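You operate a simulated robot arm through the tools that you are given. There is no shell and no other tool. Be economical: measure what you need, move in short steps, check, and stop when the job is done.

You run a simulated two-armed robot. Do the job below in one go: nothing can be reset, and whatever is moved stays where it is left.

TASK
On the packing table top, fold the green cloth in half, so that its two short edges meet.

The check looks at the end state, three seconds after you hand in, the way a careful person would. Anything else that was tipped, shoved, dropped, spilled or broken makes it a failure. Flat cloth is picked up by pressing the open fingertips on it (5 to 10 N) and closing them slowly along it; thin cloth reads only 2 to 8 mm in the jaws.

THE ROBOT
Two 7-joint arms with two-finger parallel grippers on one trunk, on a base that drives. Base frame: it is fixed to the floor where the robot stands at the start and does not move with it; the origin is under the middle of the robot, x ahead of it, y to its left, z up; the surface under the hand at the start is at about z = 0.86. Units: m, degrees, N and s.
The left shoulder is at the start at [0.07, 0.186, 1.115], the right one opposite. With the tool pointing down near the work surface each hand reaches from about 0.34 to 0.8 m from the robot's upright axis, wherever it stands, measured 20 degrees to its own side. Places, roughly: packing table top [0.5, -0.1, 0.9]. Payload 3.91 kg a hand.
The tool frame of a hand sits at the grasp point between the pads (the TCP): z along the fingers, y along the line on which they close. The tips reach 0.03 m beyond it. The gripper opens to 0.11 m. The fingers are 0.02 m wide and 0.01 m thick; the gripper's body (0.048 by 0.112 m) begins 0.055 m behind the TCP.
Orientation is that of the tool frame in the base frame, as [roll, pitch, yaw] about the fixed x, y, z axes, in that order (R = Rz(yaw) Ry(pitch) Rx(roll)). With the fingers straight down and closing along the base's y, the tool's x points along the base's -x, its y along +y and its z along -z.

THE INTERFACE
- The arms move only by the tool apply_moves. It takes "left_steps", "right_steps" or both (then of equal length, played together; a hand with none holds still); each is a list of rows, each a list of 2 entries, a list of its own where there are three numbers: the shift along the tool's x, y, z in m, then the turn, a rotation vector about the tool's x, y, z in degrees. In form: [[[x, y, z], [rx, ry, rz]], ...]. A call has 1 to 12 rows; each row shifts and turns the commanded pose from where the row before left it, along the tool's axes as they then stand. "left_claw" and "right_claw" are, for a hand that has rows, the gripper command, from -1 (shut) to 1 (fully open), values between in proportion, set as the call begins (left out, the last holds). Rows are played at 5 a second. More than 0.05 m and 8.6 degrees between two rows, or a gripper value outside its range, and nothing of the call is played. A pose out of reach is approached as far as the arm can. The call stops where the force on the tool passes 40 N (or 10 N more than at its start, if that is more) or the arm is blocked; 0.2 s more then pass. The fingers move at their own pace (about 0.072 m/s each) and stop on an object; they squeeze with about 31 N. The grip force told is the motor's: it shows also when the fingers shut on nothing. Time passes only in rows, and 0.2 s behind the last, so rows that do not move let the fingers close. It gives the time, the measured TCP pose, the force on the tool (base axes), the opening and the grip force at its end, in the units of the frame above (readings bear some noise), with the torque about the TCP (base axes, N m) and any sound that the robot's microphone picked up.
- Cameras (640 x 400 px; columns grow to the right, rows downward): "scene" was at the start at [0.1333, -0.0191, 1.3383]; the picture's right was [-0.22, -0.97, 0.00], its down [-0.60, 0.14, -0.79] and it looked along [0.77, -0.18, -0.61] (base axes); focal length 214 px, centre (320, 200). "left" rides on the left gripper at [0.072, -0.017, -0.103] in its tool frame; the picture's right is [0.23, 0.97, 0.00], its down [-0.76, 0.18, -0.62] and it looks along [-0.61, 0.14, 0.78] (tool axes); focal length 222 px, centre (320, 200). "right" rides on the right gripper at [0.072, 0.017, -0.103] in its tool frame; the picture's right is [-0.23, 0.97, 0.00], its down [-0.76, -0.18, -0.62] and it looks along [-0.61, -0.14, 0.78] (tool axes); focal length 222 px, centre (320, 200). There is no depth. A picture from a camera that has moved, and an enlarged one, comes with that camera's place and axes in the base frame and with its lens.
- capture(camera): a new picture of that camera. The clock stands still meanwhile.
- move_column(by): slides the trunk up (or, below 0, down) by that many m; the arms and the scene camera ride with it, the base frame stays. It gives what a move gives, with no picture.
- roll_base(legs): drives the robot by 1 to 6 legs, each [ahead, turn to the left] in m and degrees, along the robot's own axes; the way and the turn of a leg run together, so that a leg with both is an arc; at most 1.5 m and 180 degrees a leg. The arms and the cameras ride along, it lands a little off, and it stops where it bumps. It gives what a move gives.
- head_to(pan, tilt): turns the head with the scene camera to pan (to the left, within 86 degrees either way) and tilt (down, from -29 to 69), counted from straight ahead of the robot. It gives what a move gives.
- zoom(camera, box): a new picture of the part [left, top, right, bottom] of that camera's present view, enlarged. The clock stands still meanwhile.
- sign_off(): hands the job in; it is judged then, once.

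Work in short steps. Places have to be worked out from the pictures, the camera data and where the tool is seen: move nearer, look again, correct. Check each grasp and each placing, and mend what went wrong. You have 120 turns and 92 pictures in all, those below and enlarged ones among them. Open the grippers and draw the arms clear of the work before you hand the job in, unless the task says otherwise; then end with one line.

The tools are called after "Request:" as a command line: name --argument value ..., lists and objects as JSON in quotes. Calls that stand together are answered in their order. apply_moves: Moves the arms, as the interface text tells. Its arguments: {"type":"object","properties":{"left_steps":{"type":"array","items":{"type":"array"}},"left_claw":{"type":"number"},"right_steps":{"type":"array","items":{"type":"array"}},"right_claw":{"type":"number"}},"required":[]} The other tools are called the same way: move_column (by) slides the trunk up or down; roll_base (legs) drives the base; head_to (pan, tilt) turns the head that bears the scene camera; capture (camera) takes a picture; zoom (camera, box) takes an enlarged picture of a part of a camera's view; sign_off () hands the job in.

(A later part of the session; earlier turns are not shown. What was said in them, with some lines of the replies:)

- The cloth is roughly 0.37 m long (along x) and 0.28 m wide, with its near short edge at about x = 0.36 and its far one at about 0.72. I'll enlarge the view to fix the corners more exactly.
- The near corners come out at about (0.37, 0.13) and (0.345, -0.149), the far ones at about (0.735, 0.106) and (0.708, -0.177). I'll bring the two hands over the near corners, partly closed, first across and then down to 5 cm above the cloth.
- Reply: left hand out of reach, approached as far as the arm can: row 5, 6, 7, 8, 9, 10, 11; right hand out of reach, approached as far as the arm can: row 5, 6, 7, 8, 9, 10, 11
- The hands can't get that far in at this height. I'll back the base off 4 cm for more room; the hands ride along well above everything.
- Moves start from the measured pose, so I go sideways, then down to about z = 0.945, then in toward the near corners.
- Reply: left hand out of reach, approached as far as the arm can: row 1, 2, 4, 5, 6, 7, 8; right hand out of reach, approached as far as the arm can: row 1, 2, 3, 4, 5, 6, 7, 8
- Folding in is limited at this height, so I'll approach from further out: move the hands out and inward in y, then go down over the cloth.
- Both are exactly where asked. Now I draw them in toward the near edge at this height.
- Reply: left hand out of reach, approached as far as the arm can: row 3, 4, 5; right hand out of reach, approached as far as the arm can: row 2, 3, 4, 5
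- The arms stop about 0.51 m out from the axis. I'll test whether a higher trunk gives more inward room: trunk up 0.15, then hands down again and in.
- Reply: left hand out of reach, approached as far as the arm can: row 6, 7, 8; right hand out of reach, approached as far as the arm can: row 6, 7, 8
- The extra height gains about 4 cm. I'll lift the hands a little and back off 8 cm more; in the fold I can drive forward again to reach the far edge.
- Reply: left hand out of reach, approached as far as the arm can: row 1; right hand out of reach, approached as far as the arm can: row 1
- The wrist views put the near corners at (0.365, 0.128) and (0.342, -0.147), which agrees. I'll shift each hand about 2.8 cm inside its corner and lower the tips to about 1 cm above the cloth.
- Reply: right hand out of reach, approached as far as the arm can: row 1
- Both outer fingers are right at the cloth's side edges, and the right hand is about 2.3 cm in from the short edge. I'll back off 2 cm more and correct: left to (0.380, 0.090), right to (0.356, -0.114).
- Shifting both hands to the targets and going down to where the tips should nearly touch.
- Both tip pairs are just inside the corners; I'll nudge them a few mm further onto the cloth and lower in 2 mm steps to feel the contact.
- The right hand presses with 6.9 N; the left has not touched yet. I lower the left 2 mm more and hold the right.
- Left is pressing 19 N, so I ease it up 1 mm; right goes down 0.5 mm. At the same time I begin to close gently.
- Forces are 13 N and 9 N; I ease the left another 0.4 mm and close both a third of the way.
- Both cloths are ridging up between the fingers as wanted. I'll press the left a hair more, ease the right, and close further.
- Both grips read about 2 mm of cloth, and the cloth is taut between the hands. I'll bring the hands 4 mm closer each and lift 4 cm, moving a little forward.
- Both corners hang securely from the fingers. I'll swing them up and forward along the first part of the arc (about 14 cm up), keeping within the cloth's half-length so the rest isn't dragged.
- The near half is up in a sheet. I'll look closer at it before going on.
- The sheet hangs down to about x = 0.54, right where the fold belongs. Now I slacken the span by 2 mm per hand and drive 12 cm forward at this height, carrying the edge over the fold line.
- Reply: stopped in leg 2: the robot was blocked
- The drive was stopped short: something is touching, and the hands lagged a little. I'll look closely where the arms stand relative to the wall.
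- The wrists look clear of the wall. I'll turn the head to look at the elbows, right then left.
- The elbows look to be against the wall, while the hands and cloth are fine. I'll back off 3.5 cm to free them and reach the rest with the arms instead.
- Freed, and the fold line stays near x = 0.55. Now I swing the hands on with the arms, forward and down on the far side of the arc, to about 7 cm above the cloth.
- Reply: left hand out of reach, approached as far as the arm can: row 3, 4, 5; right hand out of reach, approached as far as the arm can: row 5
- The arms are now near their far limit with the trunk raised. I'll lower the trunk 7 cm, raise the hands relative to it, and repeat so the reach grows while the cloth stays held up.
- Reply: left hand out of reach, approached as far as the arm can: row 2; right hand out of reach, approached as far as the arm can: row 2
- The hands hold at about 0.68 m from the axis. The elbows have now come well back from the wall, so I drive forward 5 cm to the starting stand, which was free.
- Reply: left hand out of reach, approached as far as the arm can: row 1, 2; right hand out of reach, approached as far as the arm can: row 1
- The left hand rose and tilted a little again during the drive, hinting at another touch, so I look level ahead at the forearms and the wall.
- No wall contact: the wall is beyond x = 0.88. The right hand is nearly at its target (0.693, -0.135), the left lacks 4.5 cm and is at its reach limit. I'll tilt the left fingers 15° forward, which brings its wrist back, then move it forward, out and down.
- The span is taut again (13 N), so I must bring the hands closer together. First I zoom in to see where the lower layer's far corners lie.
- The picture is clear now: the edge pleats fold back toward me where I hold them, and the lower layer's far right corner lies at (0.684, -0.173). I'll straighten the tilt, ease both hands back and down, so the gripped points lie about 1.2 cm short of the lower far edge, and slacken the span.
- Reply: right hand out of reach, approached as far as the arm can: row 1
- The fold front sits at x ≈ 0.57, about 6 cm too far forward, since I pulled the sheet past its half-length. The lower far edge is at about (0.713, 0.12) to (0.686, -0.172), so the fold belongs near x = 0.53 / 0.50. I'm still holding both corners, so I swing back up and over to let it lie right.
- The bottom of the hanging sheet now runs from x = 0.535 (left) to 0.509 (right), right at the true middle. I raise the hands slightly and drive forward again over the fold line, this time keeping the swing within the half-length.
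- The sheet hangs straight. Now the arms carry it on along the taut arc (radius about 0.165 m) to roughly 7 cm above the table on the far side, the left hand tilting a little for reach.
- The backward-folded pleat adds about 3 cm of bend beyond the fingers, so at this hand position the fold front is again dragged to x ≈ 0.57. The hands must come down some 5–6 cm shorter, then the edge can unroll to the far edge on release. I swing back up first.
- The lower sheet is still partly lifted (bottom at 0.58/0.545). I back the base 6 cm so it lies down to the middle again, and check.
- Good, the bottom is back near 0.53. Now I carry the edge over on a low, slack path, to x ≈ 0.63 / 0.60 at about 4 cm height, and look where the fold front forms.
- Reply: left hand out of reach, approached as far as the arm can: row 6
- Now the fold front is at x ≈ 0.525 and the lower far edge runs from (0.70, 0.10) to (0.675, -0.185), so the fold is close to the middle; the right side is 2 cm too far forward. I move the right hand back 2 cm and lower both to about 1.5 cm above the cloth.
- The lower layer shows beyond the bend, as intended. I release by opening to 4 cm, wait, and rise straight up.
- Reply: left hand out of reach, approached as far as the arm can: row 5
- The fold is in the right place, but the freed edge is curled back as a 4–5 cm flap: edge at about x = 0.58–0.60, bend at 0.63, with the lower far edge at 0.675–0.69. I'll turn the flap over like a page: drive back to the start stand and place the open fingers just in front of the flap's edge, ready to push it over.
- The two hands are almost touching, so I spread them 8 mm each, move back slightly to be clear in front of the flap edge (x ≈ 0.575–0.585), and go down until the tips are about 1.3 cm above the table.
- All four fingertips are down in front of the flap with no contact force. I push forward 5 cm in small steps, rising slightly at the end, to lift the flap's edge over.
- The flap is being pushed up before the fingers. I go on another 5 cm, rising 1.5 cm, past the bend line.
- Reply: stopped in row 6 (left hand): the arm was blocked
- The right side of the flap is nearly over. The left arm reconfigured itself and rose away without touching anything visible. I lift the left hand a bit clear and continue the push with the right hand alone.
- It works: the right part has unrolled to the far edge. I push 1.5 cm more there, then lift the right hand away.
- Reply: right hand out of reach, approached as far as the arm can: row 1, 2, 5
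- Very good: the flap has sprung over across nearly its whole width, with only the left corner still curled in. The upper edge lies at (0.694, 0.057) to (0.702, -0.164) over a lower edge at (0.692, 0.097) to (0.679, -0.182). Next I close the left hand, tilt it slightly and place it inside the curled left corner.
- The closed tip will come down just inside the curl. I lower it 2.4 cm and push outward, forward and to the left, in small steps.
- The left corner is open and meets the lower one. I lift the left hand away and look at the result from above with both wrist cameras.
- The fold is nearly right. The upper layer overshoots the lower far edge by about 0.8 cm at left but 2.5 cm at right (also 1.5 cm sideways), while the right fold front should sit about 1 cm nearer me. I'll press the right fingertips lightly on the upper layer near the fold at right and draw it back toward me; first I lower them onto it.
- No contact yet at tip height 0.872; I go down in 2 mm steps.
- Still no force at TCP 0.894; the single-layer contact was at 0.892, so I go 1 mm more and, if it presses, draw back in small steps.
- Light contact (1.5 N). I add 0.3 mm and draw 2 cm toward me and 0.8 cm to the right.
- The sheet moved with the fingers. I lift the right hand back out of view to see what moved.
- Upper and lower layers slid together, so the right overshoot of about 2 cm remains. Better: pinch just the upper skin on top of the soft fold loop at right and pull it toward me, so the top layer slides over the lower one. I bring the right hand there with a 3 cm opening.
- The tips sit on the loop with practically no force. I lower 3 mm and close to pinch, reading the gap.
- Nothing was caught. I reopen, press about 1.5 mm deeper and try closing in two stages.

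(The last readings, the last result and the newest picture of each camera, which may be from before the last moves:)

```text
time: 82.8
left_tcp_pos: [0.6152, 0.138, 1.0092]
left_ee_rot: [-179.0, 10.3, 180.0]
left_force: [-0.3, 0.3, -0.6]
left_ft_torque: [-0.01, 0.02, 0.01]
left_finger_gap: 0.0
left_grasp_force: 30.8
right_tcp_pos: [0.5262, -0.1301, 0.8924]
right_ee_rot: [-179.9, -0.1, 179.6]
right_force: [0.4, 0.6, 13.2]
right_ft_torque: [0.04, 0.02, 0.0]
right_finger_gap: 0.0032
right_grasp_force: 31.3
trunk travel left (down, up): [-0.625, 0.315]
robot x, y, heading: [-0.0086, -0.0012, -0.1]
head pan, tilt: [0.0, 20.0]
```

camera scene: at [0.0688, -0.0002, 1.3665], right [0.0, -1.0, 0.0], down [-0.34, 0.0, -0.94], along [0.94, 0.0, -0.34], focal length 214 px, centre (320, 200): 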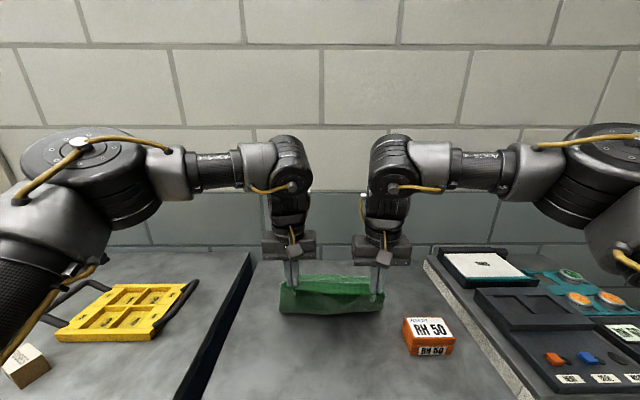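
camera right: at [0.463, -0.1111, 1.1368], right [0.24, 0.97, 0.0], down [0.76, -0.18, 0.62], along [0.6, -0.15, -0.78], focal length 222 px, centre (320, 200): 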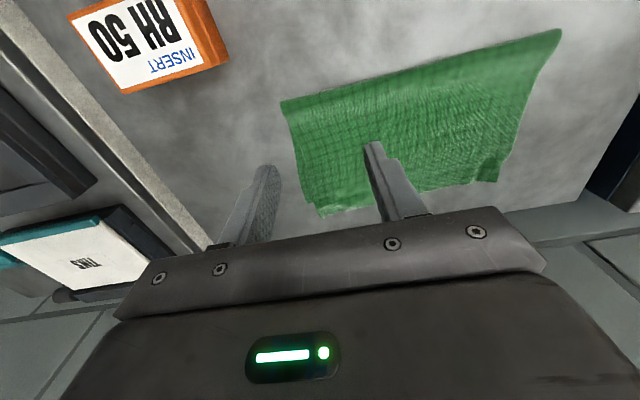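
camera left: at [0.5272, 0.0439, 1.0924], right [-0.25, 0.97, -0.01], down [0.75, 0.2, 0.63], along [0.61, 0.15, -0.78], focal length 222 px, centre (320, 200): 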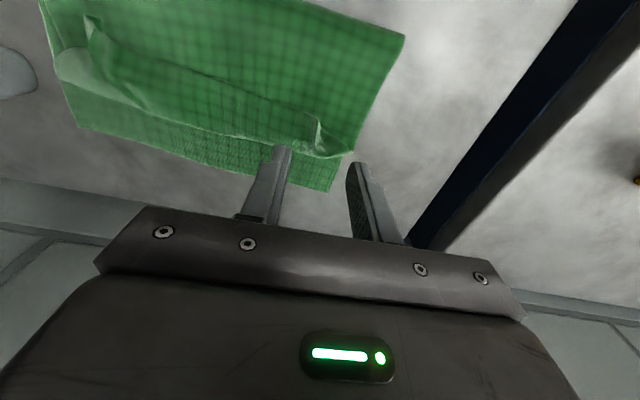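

A pinch of 3.2 mm, probably the upper ply. I lift 6 mm, pull 1.8 cm toward me and 1.2 cm right, and look.

Request:
apply_moves --right_steps '[[[0, 0, -0.006], [0, 0, 0]], [[0.006, -0.004, 0], [0, 0, 0]], [[0.006, -0.004, 0], [0, 0, 0]], [[0.006, -0.004, 0], [0, 0, 0]], [[0, 0, 0], [0, 0, 0]]]'

Request:
zoom --camera "scene" --box '[260, 260, 410, 354]'

```text
time: 84.0
left_tcp_pos: [0.6159, 0.138, 1.0078]
left_ee_rot: [-179.0, 10.1, 179.9]
left_force: [-0.9, -0.5, 0.0]
left_ft_torque: [0.04, -0.02, 0.0]
left_finger_gap: 0.0
left_grasp_force: 30.9
right_tcp_pos: [0.5082, -0.1421, 0.8971]
right_ee_rot: [-179.9, -0.1, 179.5]
right_force: [-0.5, -0.3, 0.4]
right_ft_torque: [0.01, 0.0, 0.0]
right_finger_gap: 0.0032
right_grasp_force: 31.2
trunk travel left (down, up): [-0.625, 0.315]
robot x, y, heading: [-0.0059, -0.0005, 0.2]
head pan, tilt: [0.0, 20.0]
```

```text
4.26 times, centred on (335, 307) of scene
camera zoom: at [0.1343, -0.0003, 1.3666], right [0.0, -1.0, 0.0], down [-0.34, 0.0, -0.94], along [0.94, 0.0, -0.34], focal length 913 px, centre (256, -255)
```

zoom: 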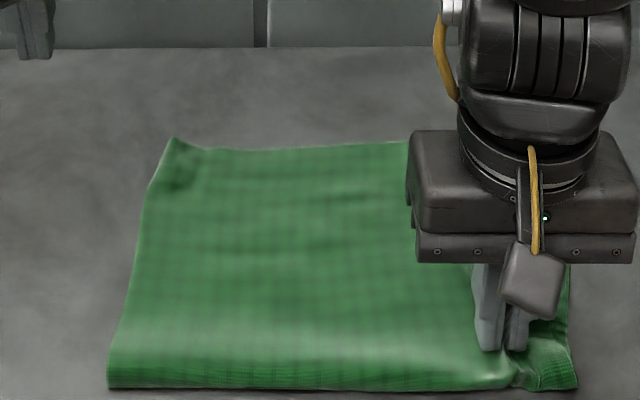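

I release gently, lift off sideways, and check the far edges.

Request:
apply_moves --right_steps '[[[0, 0, 0], [0, 0, 0]], [[0, 0, 0], [0, 0, 0]], [[0, 0, -0.03], [0, 0, 0]], [[0, 0, -0.045], [0, 0, 0]], [[0, -0.02, -0.04], [0, 0, 0]], [[0, -0.045, 0], [0, 0, 0]], [[0, -0.045, 0], [0, 0, 0]], [[0, 0, 0], [0, 0, 0]]]' --right_claw -0.55

Request:
zoom --camera "scene" --box '[260, 260, 410, 354]'

```text
time: 85.8
left_tcp_pos: [0.6169, 0.1389, 1.0085]
left_ee_rot: [-178.9, 10.2, 179.8]
left_force: [-0.7, -0.4, 0.1]
left_ft_torque: [-0.02, 0.02, 0.0]
left_finger_gap: 0.0
left_grasp_force: 30.8
right_tcp_pos: [0.5093, -0.2522, 1.0129]
right_ee_rot: [-180.0, -0.1, 179.6]
right_force: [0.2, -0.8, -0.2]
right_ft_torque: [0.0, -0.02, 0.03]
right_finger_gap: 0.025
right_grasp_force: 0.0
trunk travel left (down, up): [-0.625, 0.315]
robot x, y, heading: [-0.0094, -0.0055, -0.3]
head pan, tilt: [0.0, 20.0]
```

```text
4.26 times, centred on (335, 307) of scene
camera zoom: at [0.1344, 0.001, 1.3665], right [0.0, -1.0, 0.0], down [-0.34, 0.0, -0.94], along [0.94, 0.0, -0.34], focal length 913 px, centre (256, -255)
```

zoom: 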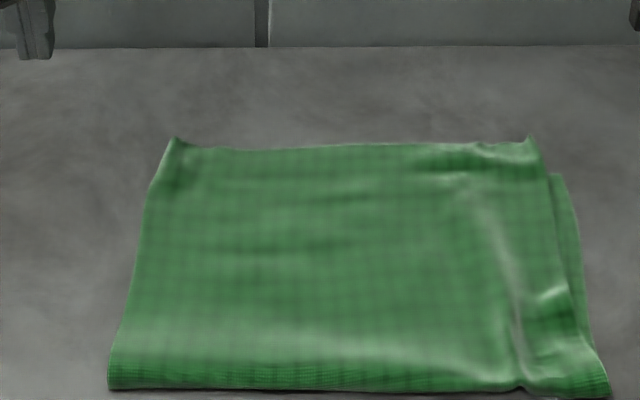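

The whole cloth shifted again with the same misfit (upper right corner about 2 cm beyond and 1.7 cm left of the lower one), so I won't drag near the fold anymore. Instead I'll pinch only the overhanging upper corner, beyond the lower edge at about (0.657, -0.165), and set it back. First I move over it.

Request:
apply_moves --right_steps '[[[-0.037, 0.022, 0], [0, 0, 0]], [[-0.037, 0.022, 0], [0, 0, 0]], [[-0.037, 0.022, 0], [0, 0, 0]], [[-0.037, 0.021, 0], [0, 0, 0]], [[0, 0, 0.04], [0, 0, 0]], [[0, 0, 0.04], [0, 0, 0]], [[0, 0, 0.02], [0, 0, 0]], [[0, 0, 0], [0, 0, 0]]]'

Request:
zoom --camera "right" --box '[200, 90, 440, 240]'

Request:
capture --camera "left"

```text
time: 87.6
left_tcp_pos: [0.6163, 0.1368, 1.0074]
left_ee_rot: [-179.1, 10.4, 179.9]
left_force: [0.3, -0.5, -0.2]
left_ft_torque: [0.03, -0.03, 0.0]
left_finger_gap: 0.0
left_grasp_force: 30.9
right_tcp_pos: [0.6566, -0.1681, 0.9128]
right_ee_rot: [180.0, -0.1, 179.6]
right_force: [0.9, 0.5, 0.1]
right_ft_torque: [0.02, -0.03, 0.01]
right_finger_gap: 0.0247
right_grasp_force: 0.1
trunk travel left (down, up): [-0.625, 0.315]
robot x, y, heading: [-0.0083, -0.0024, -0.4]
head pan, tilt: [0.0, 20.0]
```

```text
2.67 times, centred on (320, 165) of right
camera zoom: at [0.5841, -0.1482, 1.0147], right [0.24, 0.97, 0.0], down [0.76, -0.18, 0.62], along [0.6, -0.15, -0.78], focal length 592 px, centre (320, 293)
```

zoom: 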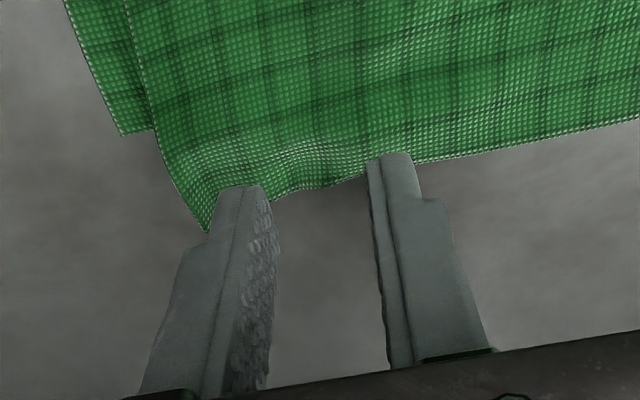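

```text
7 pictures are left
camera left: at [0.5249, 0.1216, 1.098], right [-0.22, 0.97, -0.06], down [0.64, 0.19, 0.75], along [0.74, 0.13, -0.66], focal length 222 px, centre (320, 200)
```

left: 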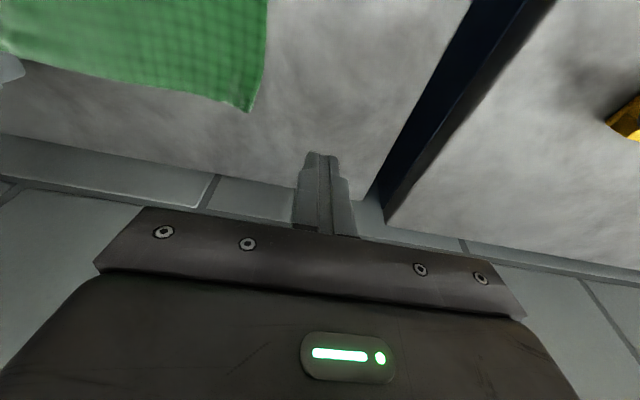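

The views now give the upper far edge at x ≈ 0.663 along its length, the upper right corner at (0.67, -0.205) and the lower right corner at (0.635, -0.217). So the right side overshoots by about 3 cm. I pinch this overhanging corner: 6 mm back, down, and press.

Request:
apply_moves --right_steps '[[[0.005, 0, 0.01], [0, 0, 0]], [[0, 0, 0.009], [0, 0, 0]], [[0, 0, 0.0015], [0, 0, 0]], [[0, 0, 0.001], [0, 0, 0]], [[0, 0, 0], [0, 0, 0]]]'

```text
time: 88.8
left_tcp_pos: [0.6157, 0.1375, 1.0083]
left_ee_rot: [-179.0, 10.4, 179.9]
left_force: [0.4, 0.5, 0.5]
left_ft_torque: [0.0, 0.01, 0.01]
left_finger_gap: 0.0001
left_grasp_force: 31.0
right_tcp_pos: [0.6512, -0.1652, 0.8911]
right_ee_rot: [179.9, 0.0, 179.5]
right_force: [2.3, -1.1, 12.3]
right_ft_torque: [0.15, 0.01, -0.03]
right_finger_gap: 0.0243
right_grasp_force: 0.0
trunk travel left (down, up): [-0.625, 0.315]
robot x, y, heading: [-0.0118, -0.002, 0.1]
head pan, tilt: [0.0, 20.0]
```

Pressing with 12 N; I ease by 0.3 mm and close in stages.

Request:
apply_moves --right_steps '[[[0, 0, -0.0003], [0, 0, 0]], [[0, 0, 0], [0, 0, 0]]]' --right_claw -0.75

Request:
apply_moves --right_steps '[[[0, 0, 0], [0, 0, 0]], [[0, 0, 0], [0, 0, 0]], [[0, 0, 0], [0, 0, 0]]]' --right_claw -1

```text
time: 89.4
left_tcp_pos: [0.6147, 0.1376, 1.0095]
left_ee_rot: [-179.0, 10.4, -180.0]
left_force: [-0.1, -0.5, 0.2]
left_ft_torque: [0.01, 0.03, -0.04]
left_finger_gap: 0.0001
left_grasp_force: 30.7
right_tcp_pos: [0.6512, -0.1659, 0.8914]
right_ee_rot: [-180.0, 0.0, 179.5]
right_force: [1.3, -0.1, 15.1]
right_ft_torque: [0.11, 0.14, 0.05]
right_finger_gap: 0.0133
right_grasp_force: 0.0
trunk travel left (down, up): [-0.625, 0.315]
robot x, y, heading: [-0.0069, -0.002, -0.2]
head pan, tilt: [0.0, 20.0]
```

```text
time: 90.2
left_tcp_pos: [0.6147, 0.1377, 1.0076]
left_ee_rot: [-179.0, 10.3, 179.9]
left_force: [0.4, -1.2, -0.3]
left_ft_torque: [-0.03, 0.04, -0.02]
left_finger_gap: 0.0
left_grasp_force: 30.8
right_tcp_pos: [0.6511, -0.1658, 0.8915]
right_ee_rot: [-180.0, 0.0, 179.5]
right_force: [0.3, 2.6, 14.5]
right_ft_torque: [0.13, 0.11, -0.01]
right_finger_gap: 0.0026
right_grasp_force: 31.6
trunk travel left (down, up): [-0.625, 0.315]
robot x, y, heading: [-0.0065, 0.0008, -0.2]
head pan, tilt: [0.0, 20.0]
```

Gripped with 2.6 mm, so one ply. I lift it 2 cm, carry it 3 cm toward me and 1.3 cm right, and lower it again to just above the lower layer.

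Request:
apply_moves --right_steps '[[[0, 0, -0.012], [0, 0, 0]], [[0.003, 0, -0.01], [0, 0, 0]], [[0.009, -0.004, 0], [0, 0, 0]], [[0.009, -0.005, 0], [0, 0, 0]], [[0.009, -0.004, 0], [0, 0, 0]], [[0, 0, 0.006], [0, 0, 0]], [[0, 0, 0.006], [0, 0, 0]], [[0, 0, 0], [0, 0, 0]]]'

Request:
zoom --camera "scene" --box '[260, 260, 420, 360]'

```text
time: 92.0
left_tcp_pos: [0.6169, 0.1374, 1.0078]
left_ee_rot: [-179.0, 10.2, 179.9]
left_force: [0.5, 0.6, -0.4]
left_ft_torque: [0.0, 0.01, 0.03]
left_finger_gap: 0.0
left_grasp_force: 31.0
right_tcp_pos: [0.6222, -0.1782, 0.8992]
right_ee_rot: [-180.0, -0.1, 179.4]
right_force: [1.3, 0.3, -0.2]
right_ft_torque: [-0.02, 0.0, 0.01]
right_finger_gap: 0.002
right_grasp_force: 30.8
trunk travel left (down, up): [-0.625, 0.315]
robot x, y, heading: [-0.0066, -0.0029, -0.2]
head pan, tilt: [0.0, 20.0]
```

```text
4.00 times, centred on (340, 310) of scene
camera zoom: at [0.1341, -0.0004, 1.3666], right [0.0, -1.0, 0.0], down [-0.34, 0.0, -0.94], along [0.94, 0.0, -0.34], focal length 858 px, centre (240, -240)
```

zoom: 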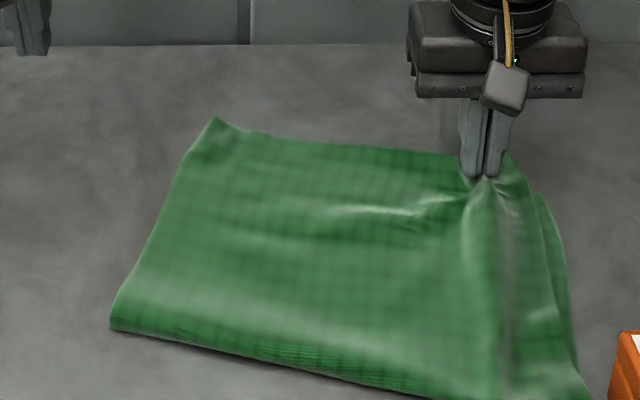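

The layers stick to each other more than to the table, so the whole cloth turned. But I hold only the upper right corner, now in the right orientation, so I'll peel it well up off the lower layer (10 cm), come back, and lay it down with the corner on the lower corner at about (0.609, -0.217), meaning the hand at about (0.598, -0.175).

Request:
apply_moves --right_steps '[[[-0.005, 0, -0.025], [0, 0, 0]], [[0.008, 0, -0.03], [0, 0, 0]], [[0.02, 0, -0.03], [0, 0, 0]], [[0.025, 0, -0.02], [0, 0, 0]], [[0.012, 0, 0], [0, 0, 0]], [[0, 0, 0], [0, 0, 0]]]'

Request:
zoom --camera "scene" --box '[250, 250, 430, 363]'

```text
time: 93.4
left_tcp_pos: [0.6164, 0.1371, 1.0079]
left_ee_rot: [-179.0, 10.2, 179.9]
left_force: [-0.7, 0.4, 0.0]
left_ft_torque: [-0.03, 0.0, 0.0]
left_finger_gap: 0.0
left_grasp_force: 31.4
right_tcp_pos: [0.5634, -0.176, 1.0067]
right_ee_rot: [-179.9, -0.1, 179.5]
right_force: [-0.2, 0.5, -0.3]
right_ft_torque: [0.0, -0.01, -0.02]
right_finger_gap: 0.0025
right_grasp_force: 31.0
trunk travel left (down, up): [-0.625, 0.315]
robot x, y, heading: [-0.0071, -0.0017, -0.3]
head pan, tilt: [0.0, 20.0]
```

```text
3.54 times, centred on (340, 306) of scene
camera zoom: at [0.1341, -0.0002, 1.3666], right [0.0, -1.0, 0.0], down [-0.34, 0.0, -0.94], along [0.94, 0.0, -0.34], focal length 759 px, centre (249, -177)
```

zoom: 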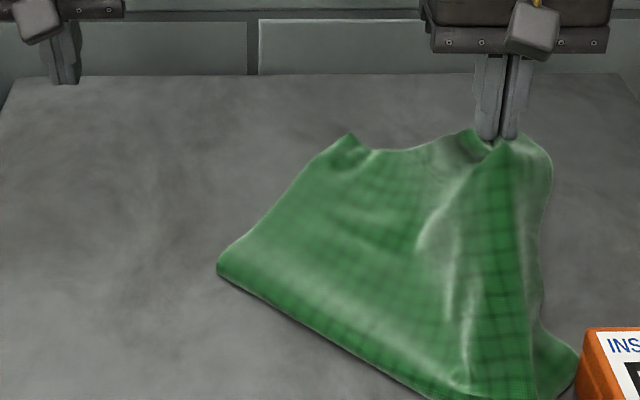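

The cloth turned further as I lifted, and its front right corner is close to the box, which has not moved. I look with the right wrist camera to see where the lower layer's corner is before laying down.

Request:
capture --camera "right"

```text
4 pictures are left
camera right: at [0.4911, -0.1577, 1.1093], right [0.24, 0.97, 0.0], down [0.76, -0.18, 0.62], along [0.6, -0.15, -0.78], focal length 222 px, centre (320, 200)
```

right: 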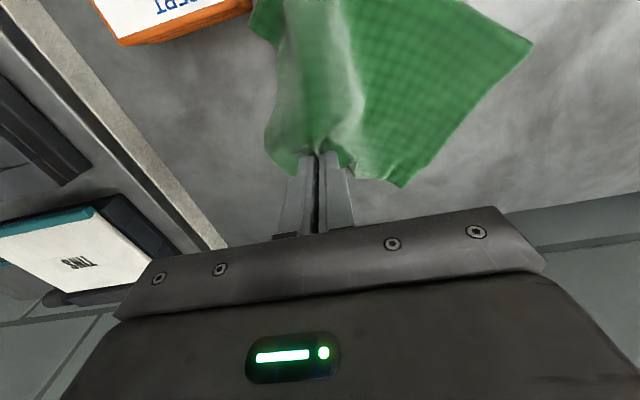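

The lower corner is hidden under the lifted part. I reverse the movement, forward and down, which draws the cloth back away from the box, and set the corner down about where I picked it up.

Request:
apply_moves --right_steps '[[[-0.02, 0.003, 0], [0, 0, 0]], [[-0.025, 0.004, 0.012], [0, 0, 0]], [[-0.02, 0.004, 0.022], [0, 0, 0]], [[-0.018, 0.004, 0.027], [0, 0, 0]], [[-0.012, 0.003, 0.027], [0, 0, 0]], [[-0.005, 0.003, 0.015], [0, 0, 0]], [[0, 0, 0], [0, 0, 0]]]'

Request:
zoom --camera "scene" --box '[250, 250, 430, 363]'

```text
time: 95.0
left_tcp_pos: [0.6162, 0.1367, 1.009]
left_ee_rot: [-179.1, 10.3, 180.0]
left_force: [0.7, -0.2, -0.1]
left_ft_torque: [-0.01, 0.03, -0.01]
left_finger_gap: 0.0
left_grasp_force: 30.7
right_tcp_pos: [0.6624, -0.1571, 0.902]
right_ee_rot: [-179.9, -0.1, 179.5]
right_force: [0.5, -0.7, 0.6]
right_ft_torque: [0.03, -0.01, 0.02]
right_finger_gap: 0.0022
right_grasp_force: 30.8
trunk travel left (down, up): [-0.625, 0.315]
robot x, y, heading: [-0.0081, -0.002, -0.2]
head pan, tilt: [0.0, 20.0]
```

```text
3.54 times, centred on (340, 306) of scene
camera zoom: at [0.1339, -0.0005, 1.3666], right [0.0, -1.0, 0.0], down [-0.34, 0.0, -0.94], along [0.94, 0.0, -0.34], focal length 759 px, centre (249, -177)
```

zoom: 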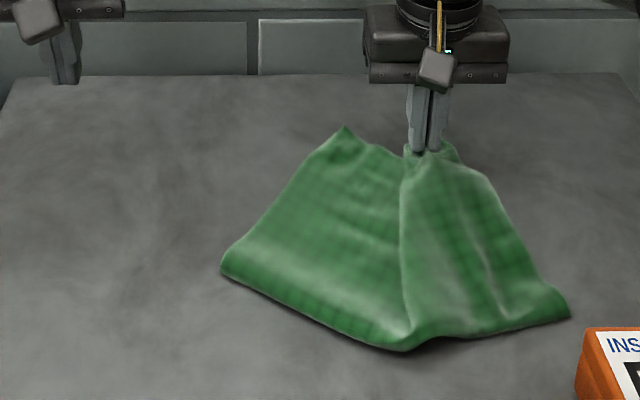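

The cloth is now bunched in the middle, its left part pulled to the right. Positions on the table don't matter, only the fold, so I'll straighten it: anchor the right corner by pressing it down where it is, and with the left fingertips pressed on the left part draw that back to the left. First I anchor and bring the left hand over.

Request:
apply_moves --left_steps '[[[0, -0.03, 0], [0, 5, 0]], [[0.003, -0.034, 0], [0, 5, 0]], [[0.006, -0.034, 0], [0, 0, 0]], [[0.006, -0.034, 0], [0, 0, 0]], [[0, -0.034, 0], [0, 0, 0]], [[0, 0, 0.035], [0, 0, 0]], [[0, 0, 0.035], [0, 0, 0]], [[0, 0, 0.027], [0, 0, 0]], [[0, 0, 0], [0, 0, 0]]]' --right_steps '[[[0, 0, 0.003], [0, 0, 0]], [[0, 0, 0.003], [0, 0, 0]], [[0, 0, 0.002], [0, 0, 0]], [[0, 0, 0.0005], [0, 0, 0]], [[0, 0, 0], [0, 0, 0]], [[0, 0, 0], [0, 0, 0]], [[0, 0, 0], [0, 0, 0]], [[0, 0, 0], [0, 0, 0]], [[0, 0, 0], [0, 0, 0]]]' --left_claw -0.45

```text
time: 97.0
left_tcp_pos: [0.5987, -0.0299, 0.9133]
left_ee_rot: [-179.0, 0.3, 179.7]
left_force: [0.5, 0.5, -0.4]
left_ft_torque: [0.02, 0.02, 0.02]
left_finger_gap: 0.0304
left_grasp_force: 0.0
right_tcp_pos: [0.661, -0.1577, 0.8939]
right_ee_rot: [-179.9, -0.1, 179.6]
right_force: [0.8, 0.0, 3.8]
right_ft_torque: [0.03, 0.05, -0.03]
right_finger_gap: 0.0019
right_grasp_force: 30.9
trunk travel left (down, up): [-0.625, 0.315]
robot x, y, heading: [-0.0064, 0.0002, -0.1]
head pan, tilt: [0.0, 20.0]
```

Right corner is anchored. Now I press the left fingertips down onto the cloth.

Request:
apply_moves --left_steps '[[[0, 0, 0.01], [0, 0, 0]], [[0, 0, 0.008], [0, 0, 0]], [[0, 0, 0.002], [0, 0, 0]], [[0, 0, 0], [0, 0, 0]]]'

```text
time: 98.0
left_tcp_pos: [0.6003, -0.0319, 0.8934]
left_ee_rot: [-179.0, 0.3, 179.7]
left_force: [-0.6, 0.0, 0.5]
left_ft_torque: [0.0, 0.01, -0.02]
left_finger_gap: 0.0305
left_grasp_force: 0.0
right_tcp_pos: [0.6615, -0.1577, 0.8939]
right_ee_rot: [-179.9, -0.1, 179.5]
right_force: [1.0, 0.2, 4.6]
right_ft_torque: [0.04, 0.05, -0.03]
right_finger_gap: 0.002
right_grasp_force: 30.9
trunk travel left (down, up): [-0.625, 0.315]
robot x, y, heading: [-0.0081, -0.0003, -0.1]
head pan, tilt: [0.0, 20.0]
```

Nearly touching; I press 1.2 mm more and draw the left part 8 cm to the left in short steps.

Request:
apply_moves --left_steps '[[[0, 0, 0.001], [0, 0, 0]], [[0, 0.008, 0.0003], [0, 0, 0]], [[0, 0.01, 0], [0, 0, 0]], [[0, 0.01, 0], [0, 0, 0]], [[0, 0.01, 0], [0, 0, 0]], [[0, 0.01, 0], [0, 0, 0]], [[0, 0.01, 0], [0, 0, 0]], [[0, 0.01, 0], [0, 0, 0]], [[0, 0.01, 0], [0, 0, 0]], [[0, 0, 0], [0, 0, 0]]]'

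Request:
capture --camera "scene"

```text
time: 100.2
left_tcp_pos: [0.5999, 0.0479, 0.8913]
left_ee_rot: [-179.2, 0.3, 179.8]
left_force: [1.3, 0.1, 4.8]
left_ft_torque: [-0.12, -0.02, 0.0]
left_finger_gap: 0.0306
left_grasp_force: 0.7
right_tcp_pos: [0.6614, -0.1575, 0.8943]
right_ee_rot: [179.9, -0.1, 179.5]
right_force: [-0.1, 0.7, 1.2]
right_ft_torque: [0.0, 0.0, 0.0]
right_finger_gap: 0.002
right_grasp_force: 31.4
trunk travel left (down, up): [-0.625, 0.315]
robot x, y, heading: [-0.0065, -0.002, -0.1]
head pan, tilt: [0.0, 20.0]
```

```text
2 pictures are left
camera scene: at [0.1335, -0.0009, 1.3667], right [0.0, -1.0, 0.0], down [-0.34, 0.0, -0.94], along [0.94, 0.0, -0.34], focal length 214 px, centre (320, 200)
```

scene: 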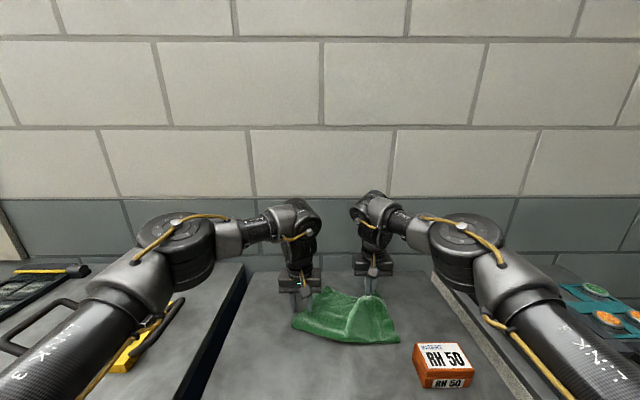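

The left part came along about 6 cm, until the fingers slipped off its edge. One more stroke: lift, go further in and ahead at (0.63, -0.02), press and draw 5.5 cm left.

Request:
apply_moves --left_steps '[[[0, 0, -0.035], [0, 0, 0]], [[-0.015, -0.035, 0], [0, 0, 0]], [[-0.015, -0.032, 0], [0, 0, 0]], [[0, 0, 0.025], [0, 0, 0]], [[0, 0, 0.0085], [0, 0, 0]], [[0, 0, 0], [0, 0, 0]]]'

```text
time: 101.6
left_tcp_pos: [0.6311, -0.0206, 0.8942]
left_ee_rot: [-179.0, 0.2, 179.7]
left_force: [0.3, 0.7, 0.1]
left_ft_torque: [-0.05, -0.01, -0.01]
left_finger_gap: 0.0303
left_grasp_force: 0.1
right_tcp_pos: [0.6619, -0.1579, 0.8934]
right_ee_rot: [-179.9, 0.0, 179.5]
right_force: [-1.3, -0.9, 1.0]
right_ft_torque: [-0.02, 0.0, -0.03]
right_finger_gap: 0.0019
right_grasp_force: 31.0
trunk travel left (down, up): [-0.625, 0.315]
robot x, y, heading: [-0.0105, -0.0016, 0.0]
head pan, tilt: [0.0, 20.0]
```

Request:
apply_moves --left_steps '[[[0, 0, 0.002], [0, 0, 0]], [[0, 0.004, 0.0005], [0, 0, 0]], [[0, 0.01, 0], [0, 0, 0]], [[0, 0.01, 0], [0, 0, 0]], [[0, 0.01, 0], [0, 0, 0]], [[0, 0.01, 0], [0, 0, 0]], [[0, 0.01, 0], [0, 0, 0]], [[0, 0, 0], [0, 0, 0]]]'

```text
time: 103.4
left_tcp_pos: [0.629, 0.0322, 0.8928]
left_ee_rot: [-179.2, 0.4, 179.8]
left_force: [0.9, -2.8, 18.3]
left_ft_torque: [0.4, -0.02, 0.0]
left_finger_gap: 0.029
left_grasp_force: 0.0
right_tcp_pos: [0.6599, -0.1588, 0.8941]
right_ee_rot: [-180.0, 0.0, 179.5]
right_force: [-0.3, 0.3, -0.7]
right_ft_torque: [0.0, 0.01, 0.01]
right_finger_gap: 0.0021
right_grasp_force: 31.2
trunk travel left (down, up): [-0.625, 0.315]
robot x, y, heading: [-0.0097, -0.0043, -0.2]
head pan, tilt: [0.0, 20.0]
```

The left hand now presses well (18 N) and resists sideways, so the cloth followed. With the left as an anchor, I stretch the right side by moving the right hand 3.5 cm to the right.

Request:
apply_moves --right_steps '[[[0, -0.009, 0.0008], [0, 0, 0]], [[0, -0.009, 0], [0, 0, 0]], [[0, -0.009, 0], [0, 0, 0]], [[0, -0.008, 0], [0, 0, 0]], [[0, 0, 0], [0, 0, 0]]]'

Request:
capture --camera "scene"

```text
time: 104.6
left_tcp_pos: [0.6295, 0.0311, 0.8912]
left_ee_rot: [-179.1, 0.4, 180.0]
left_force: [3.7, -4.6, 23.6]
left_ft_torque: [0.4, -0.15, -0.09]
left_finger_gap: 0.0282
left_grasp_force: 0.0
right_tcp_pos: [0.6598, -0.1908, 0.8957]
right_ee_rot: [-180.0, -0.1, 179.6]
right_force: [-0.8, 5.0, -0.1]
right_ft_torque: [0.15, 0.01, -0.08]
right_finger_gap: 0.0021
right_grasp_force: 30.8
trunk travel left (down, up): [-0.625, 0.315]
robot x, y, heading: [-0.0097, -0.0008, -0.3]
head pan, tilt: [0.0, 20.0]
```

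```text
1 pictures are left
camera scene: at [0.1314, -0.0006, 1.367], right [0.0, -1.0, 0.0], down [-0.34, 0.0, -0.94], along [0.94, 0.0, -0.34], focal length 214 px, centre (320, 200)
```

scene: 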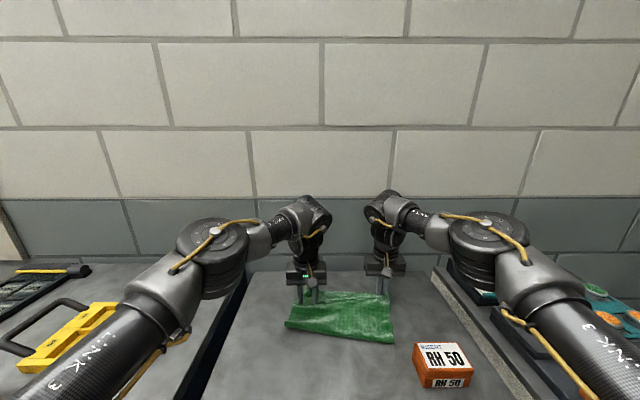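

The cloth is a straight rectangle again: front edge from (0.551, 0.09) to (0.505, -0.183), 0.277 m long, and the upper right corner is about 0.174 m from the front, close to half. I open the right hand, lift both hands straight up and draw them back clear.

Request:
apply_moves --left_steps '[[[0, 0, -0.01], [0, 0, 0]], [[0, 0, -0.03], [0, 0, 0]], [[0, 0, -0.04], [0, 0, 0]], [[0, 0.03, -0.03], [0, 0, 0]], [[0.01, 0.04, -0.02], [0, 0, 0]], [[0.02, 0.04, 0], [0, 0, 0]], [[0, 0.03, 0], [0, 0, 0]], [[0, 0, 0], [0, 0, 0]]]' --right_steps '[[[0, 0, 0], [0, 0, 0]], [[0, 0, 0], [0, 0, 0]], [[0, 0, -0.02], [0, 0, 0]], [[0, 0, -0.04], [0, 0, 0]], [[0, 0, -0.04], [0, 0, 0]], [[0, -0.03, -0.02], [0, 0, 0]], [[0.01, -0.04, 0], [0, 0, 0]], [[0, -0.03, 0], [0, 0, 0]]]' --right_claw -0.5

Request:
zoom --camera "scene" --box '[260, 255, 420, 355]'

```text
time: 106.4
left_tcp_pos: [0.6006, 0.1744, 1.0194]
left_ee_rot: [-179.1, 0.1, 179.6]
left_force: [0.6, -0.1, 0.2]
left_ft_torque: [0.03, 0.01, 0.0]
left_finger_gap: 0.0303
left_grasp_force: 0.0
right_tcp_pos: [0.6531, -0.2945, 1.015]
right_ee_rot: [180.0, -0.1, 179.5]
right_force: [0.9, -0.4, -0.6]
right_ft_torque: [0.02, 0.0, 0.05]
right_finger_gap: 0.0277
right_grasp_force: 0.0
trunk travel left (down, up): [-0.625, 0.315]
robot x, y, heading: [-0.0111, 0.0018, -0.2]
head pan, tilt: [0.0, 20.0]
```

```text
4.00 times, centred on (340, 305) of scene
camera zoom: at [0.1345, -0.0012, 1.3665], right [0.0, -1.0, 0.0], down [-0.34, 0.0, -0.94], along [0.94, 0.0, -0.34], focal length 858 px, centre (240, -220)
```

zoom: 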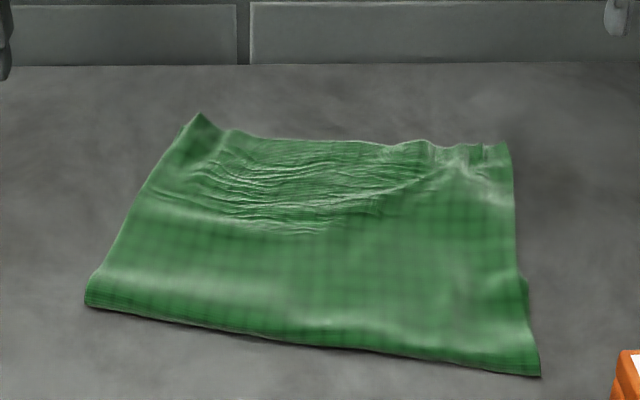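

The fold now looks right: the upper layer is 0.179 m (left) and 0.184 m (right) deep from the fold, which is half of 0.365 m, and the lower layer no longer shows at the right. The box stands untouched, so I open the grippers fully, raise the hands and hand in.

Request:
apply_moves --left_steps '[[[0, 0.01, -0.03], [0, 0, 0]], [[0, 0.01, -0.03], [0, 0, 0]], [[0, 0, 0], [0, 0, 0]]]' --right_steps '[[[0, 0, -0.03], [0, 0, 0]], [[0, 0, -0.03], [0, 0, 0]], [[0, 0, 0], [0, 0, 0]]]' --left_claw 1 --right_claw 1

Request:
sign_off

```text
time: 107.2
left_tcp_pos: [0.6023, 0.1947, 1.0768]
left_ee_rot: [-179.2, 0.2, 179.7]
left_force: [0.4, -0.4, -0.3]
left_ft_torque: [0.01, -0.01, -0.01]
left_finger_gap: 0.11
left_grasp_force: 0.0
right_tcp_pos: [0.6514, -0.2923, 1.0743]
right_ee_rot: [-179.8, 0.1, 179.7]
right_force: [0.1, 0.4, 0.1]
right_ft_torque: [-0.04, 0.01, 0.01]
right_finger_gap: 0.1099
right_grasp_force: 0.1
trunk travel left (down, up): [-0.625, 0.315]
robot x, y, heading: [-0.0081, 0.0013, -0.2]
head pan, tilt: [0.0, 20.0]
```

```text
The job is handed in.
```

The green cloth is folded in half with its short edges together as far as the last picture shows (the lower far edge was mostly hidden under the upper layer); it ended shifted and turned about 10° on the table with a few fine wrinkles, nothing else was seen to move, and the grippers are open and clear.
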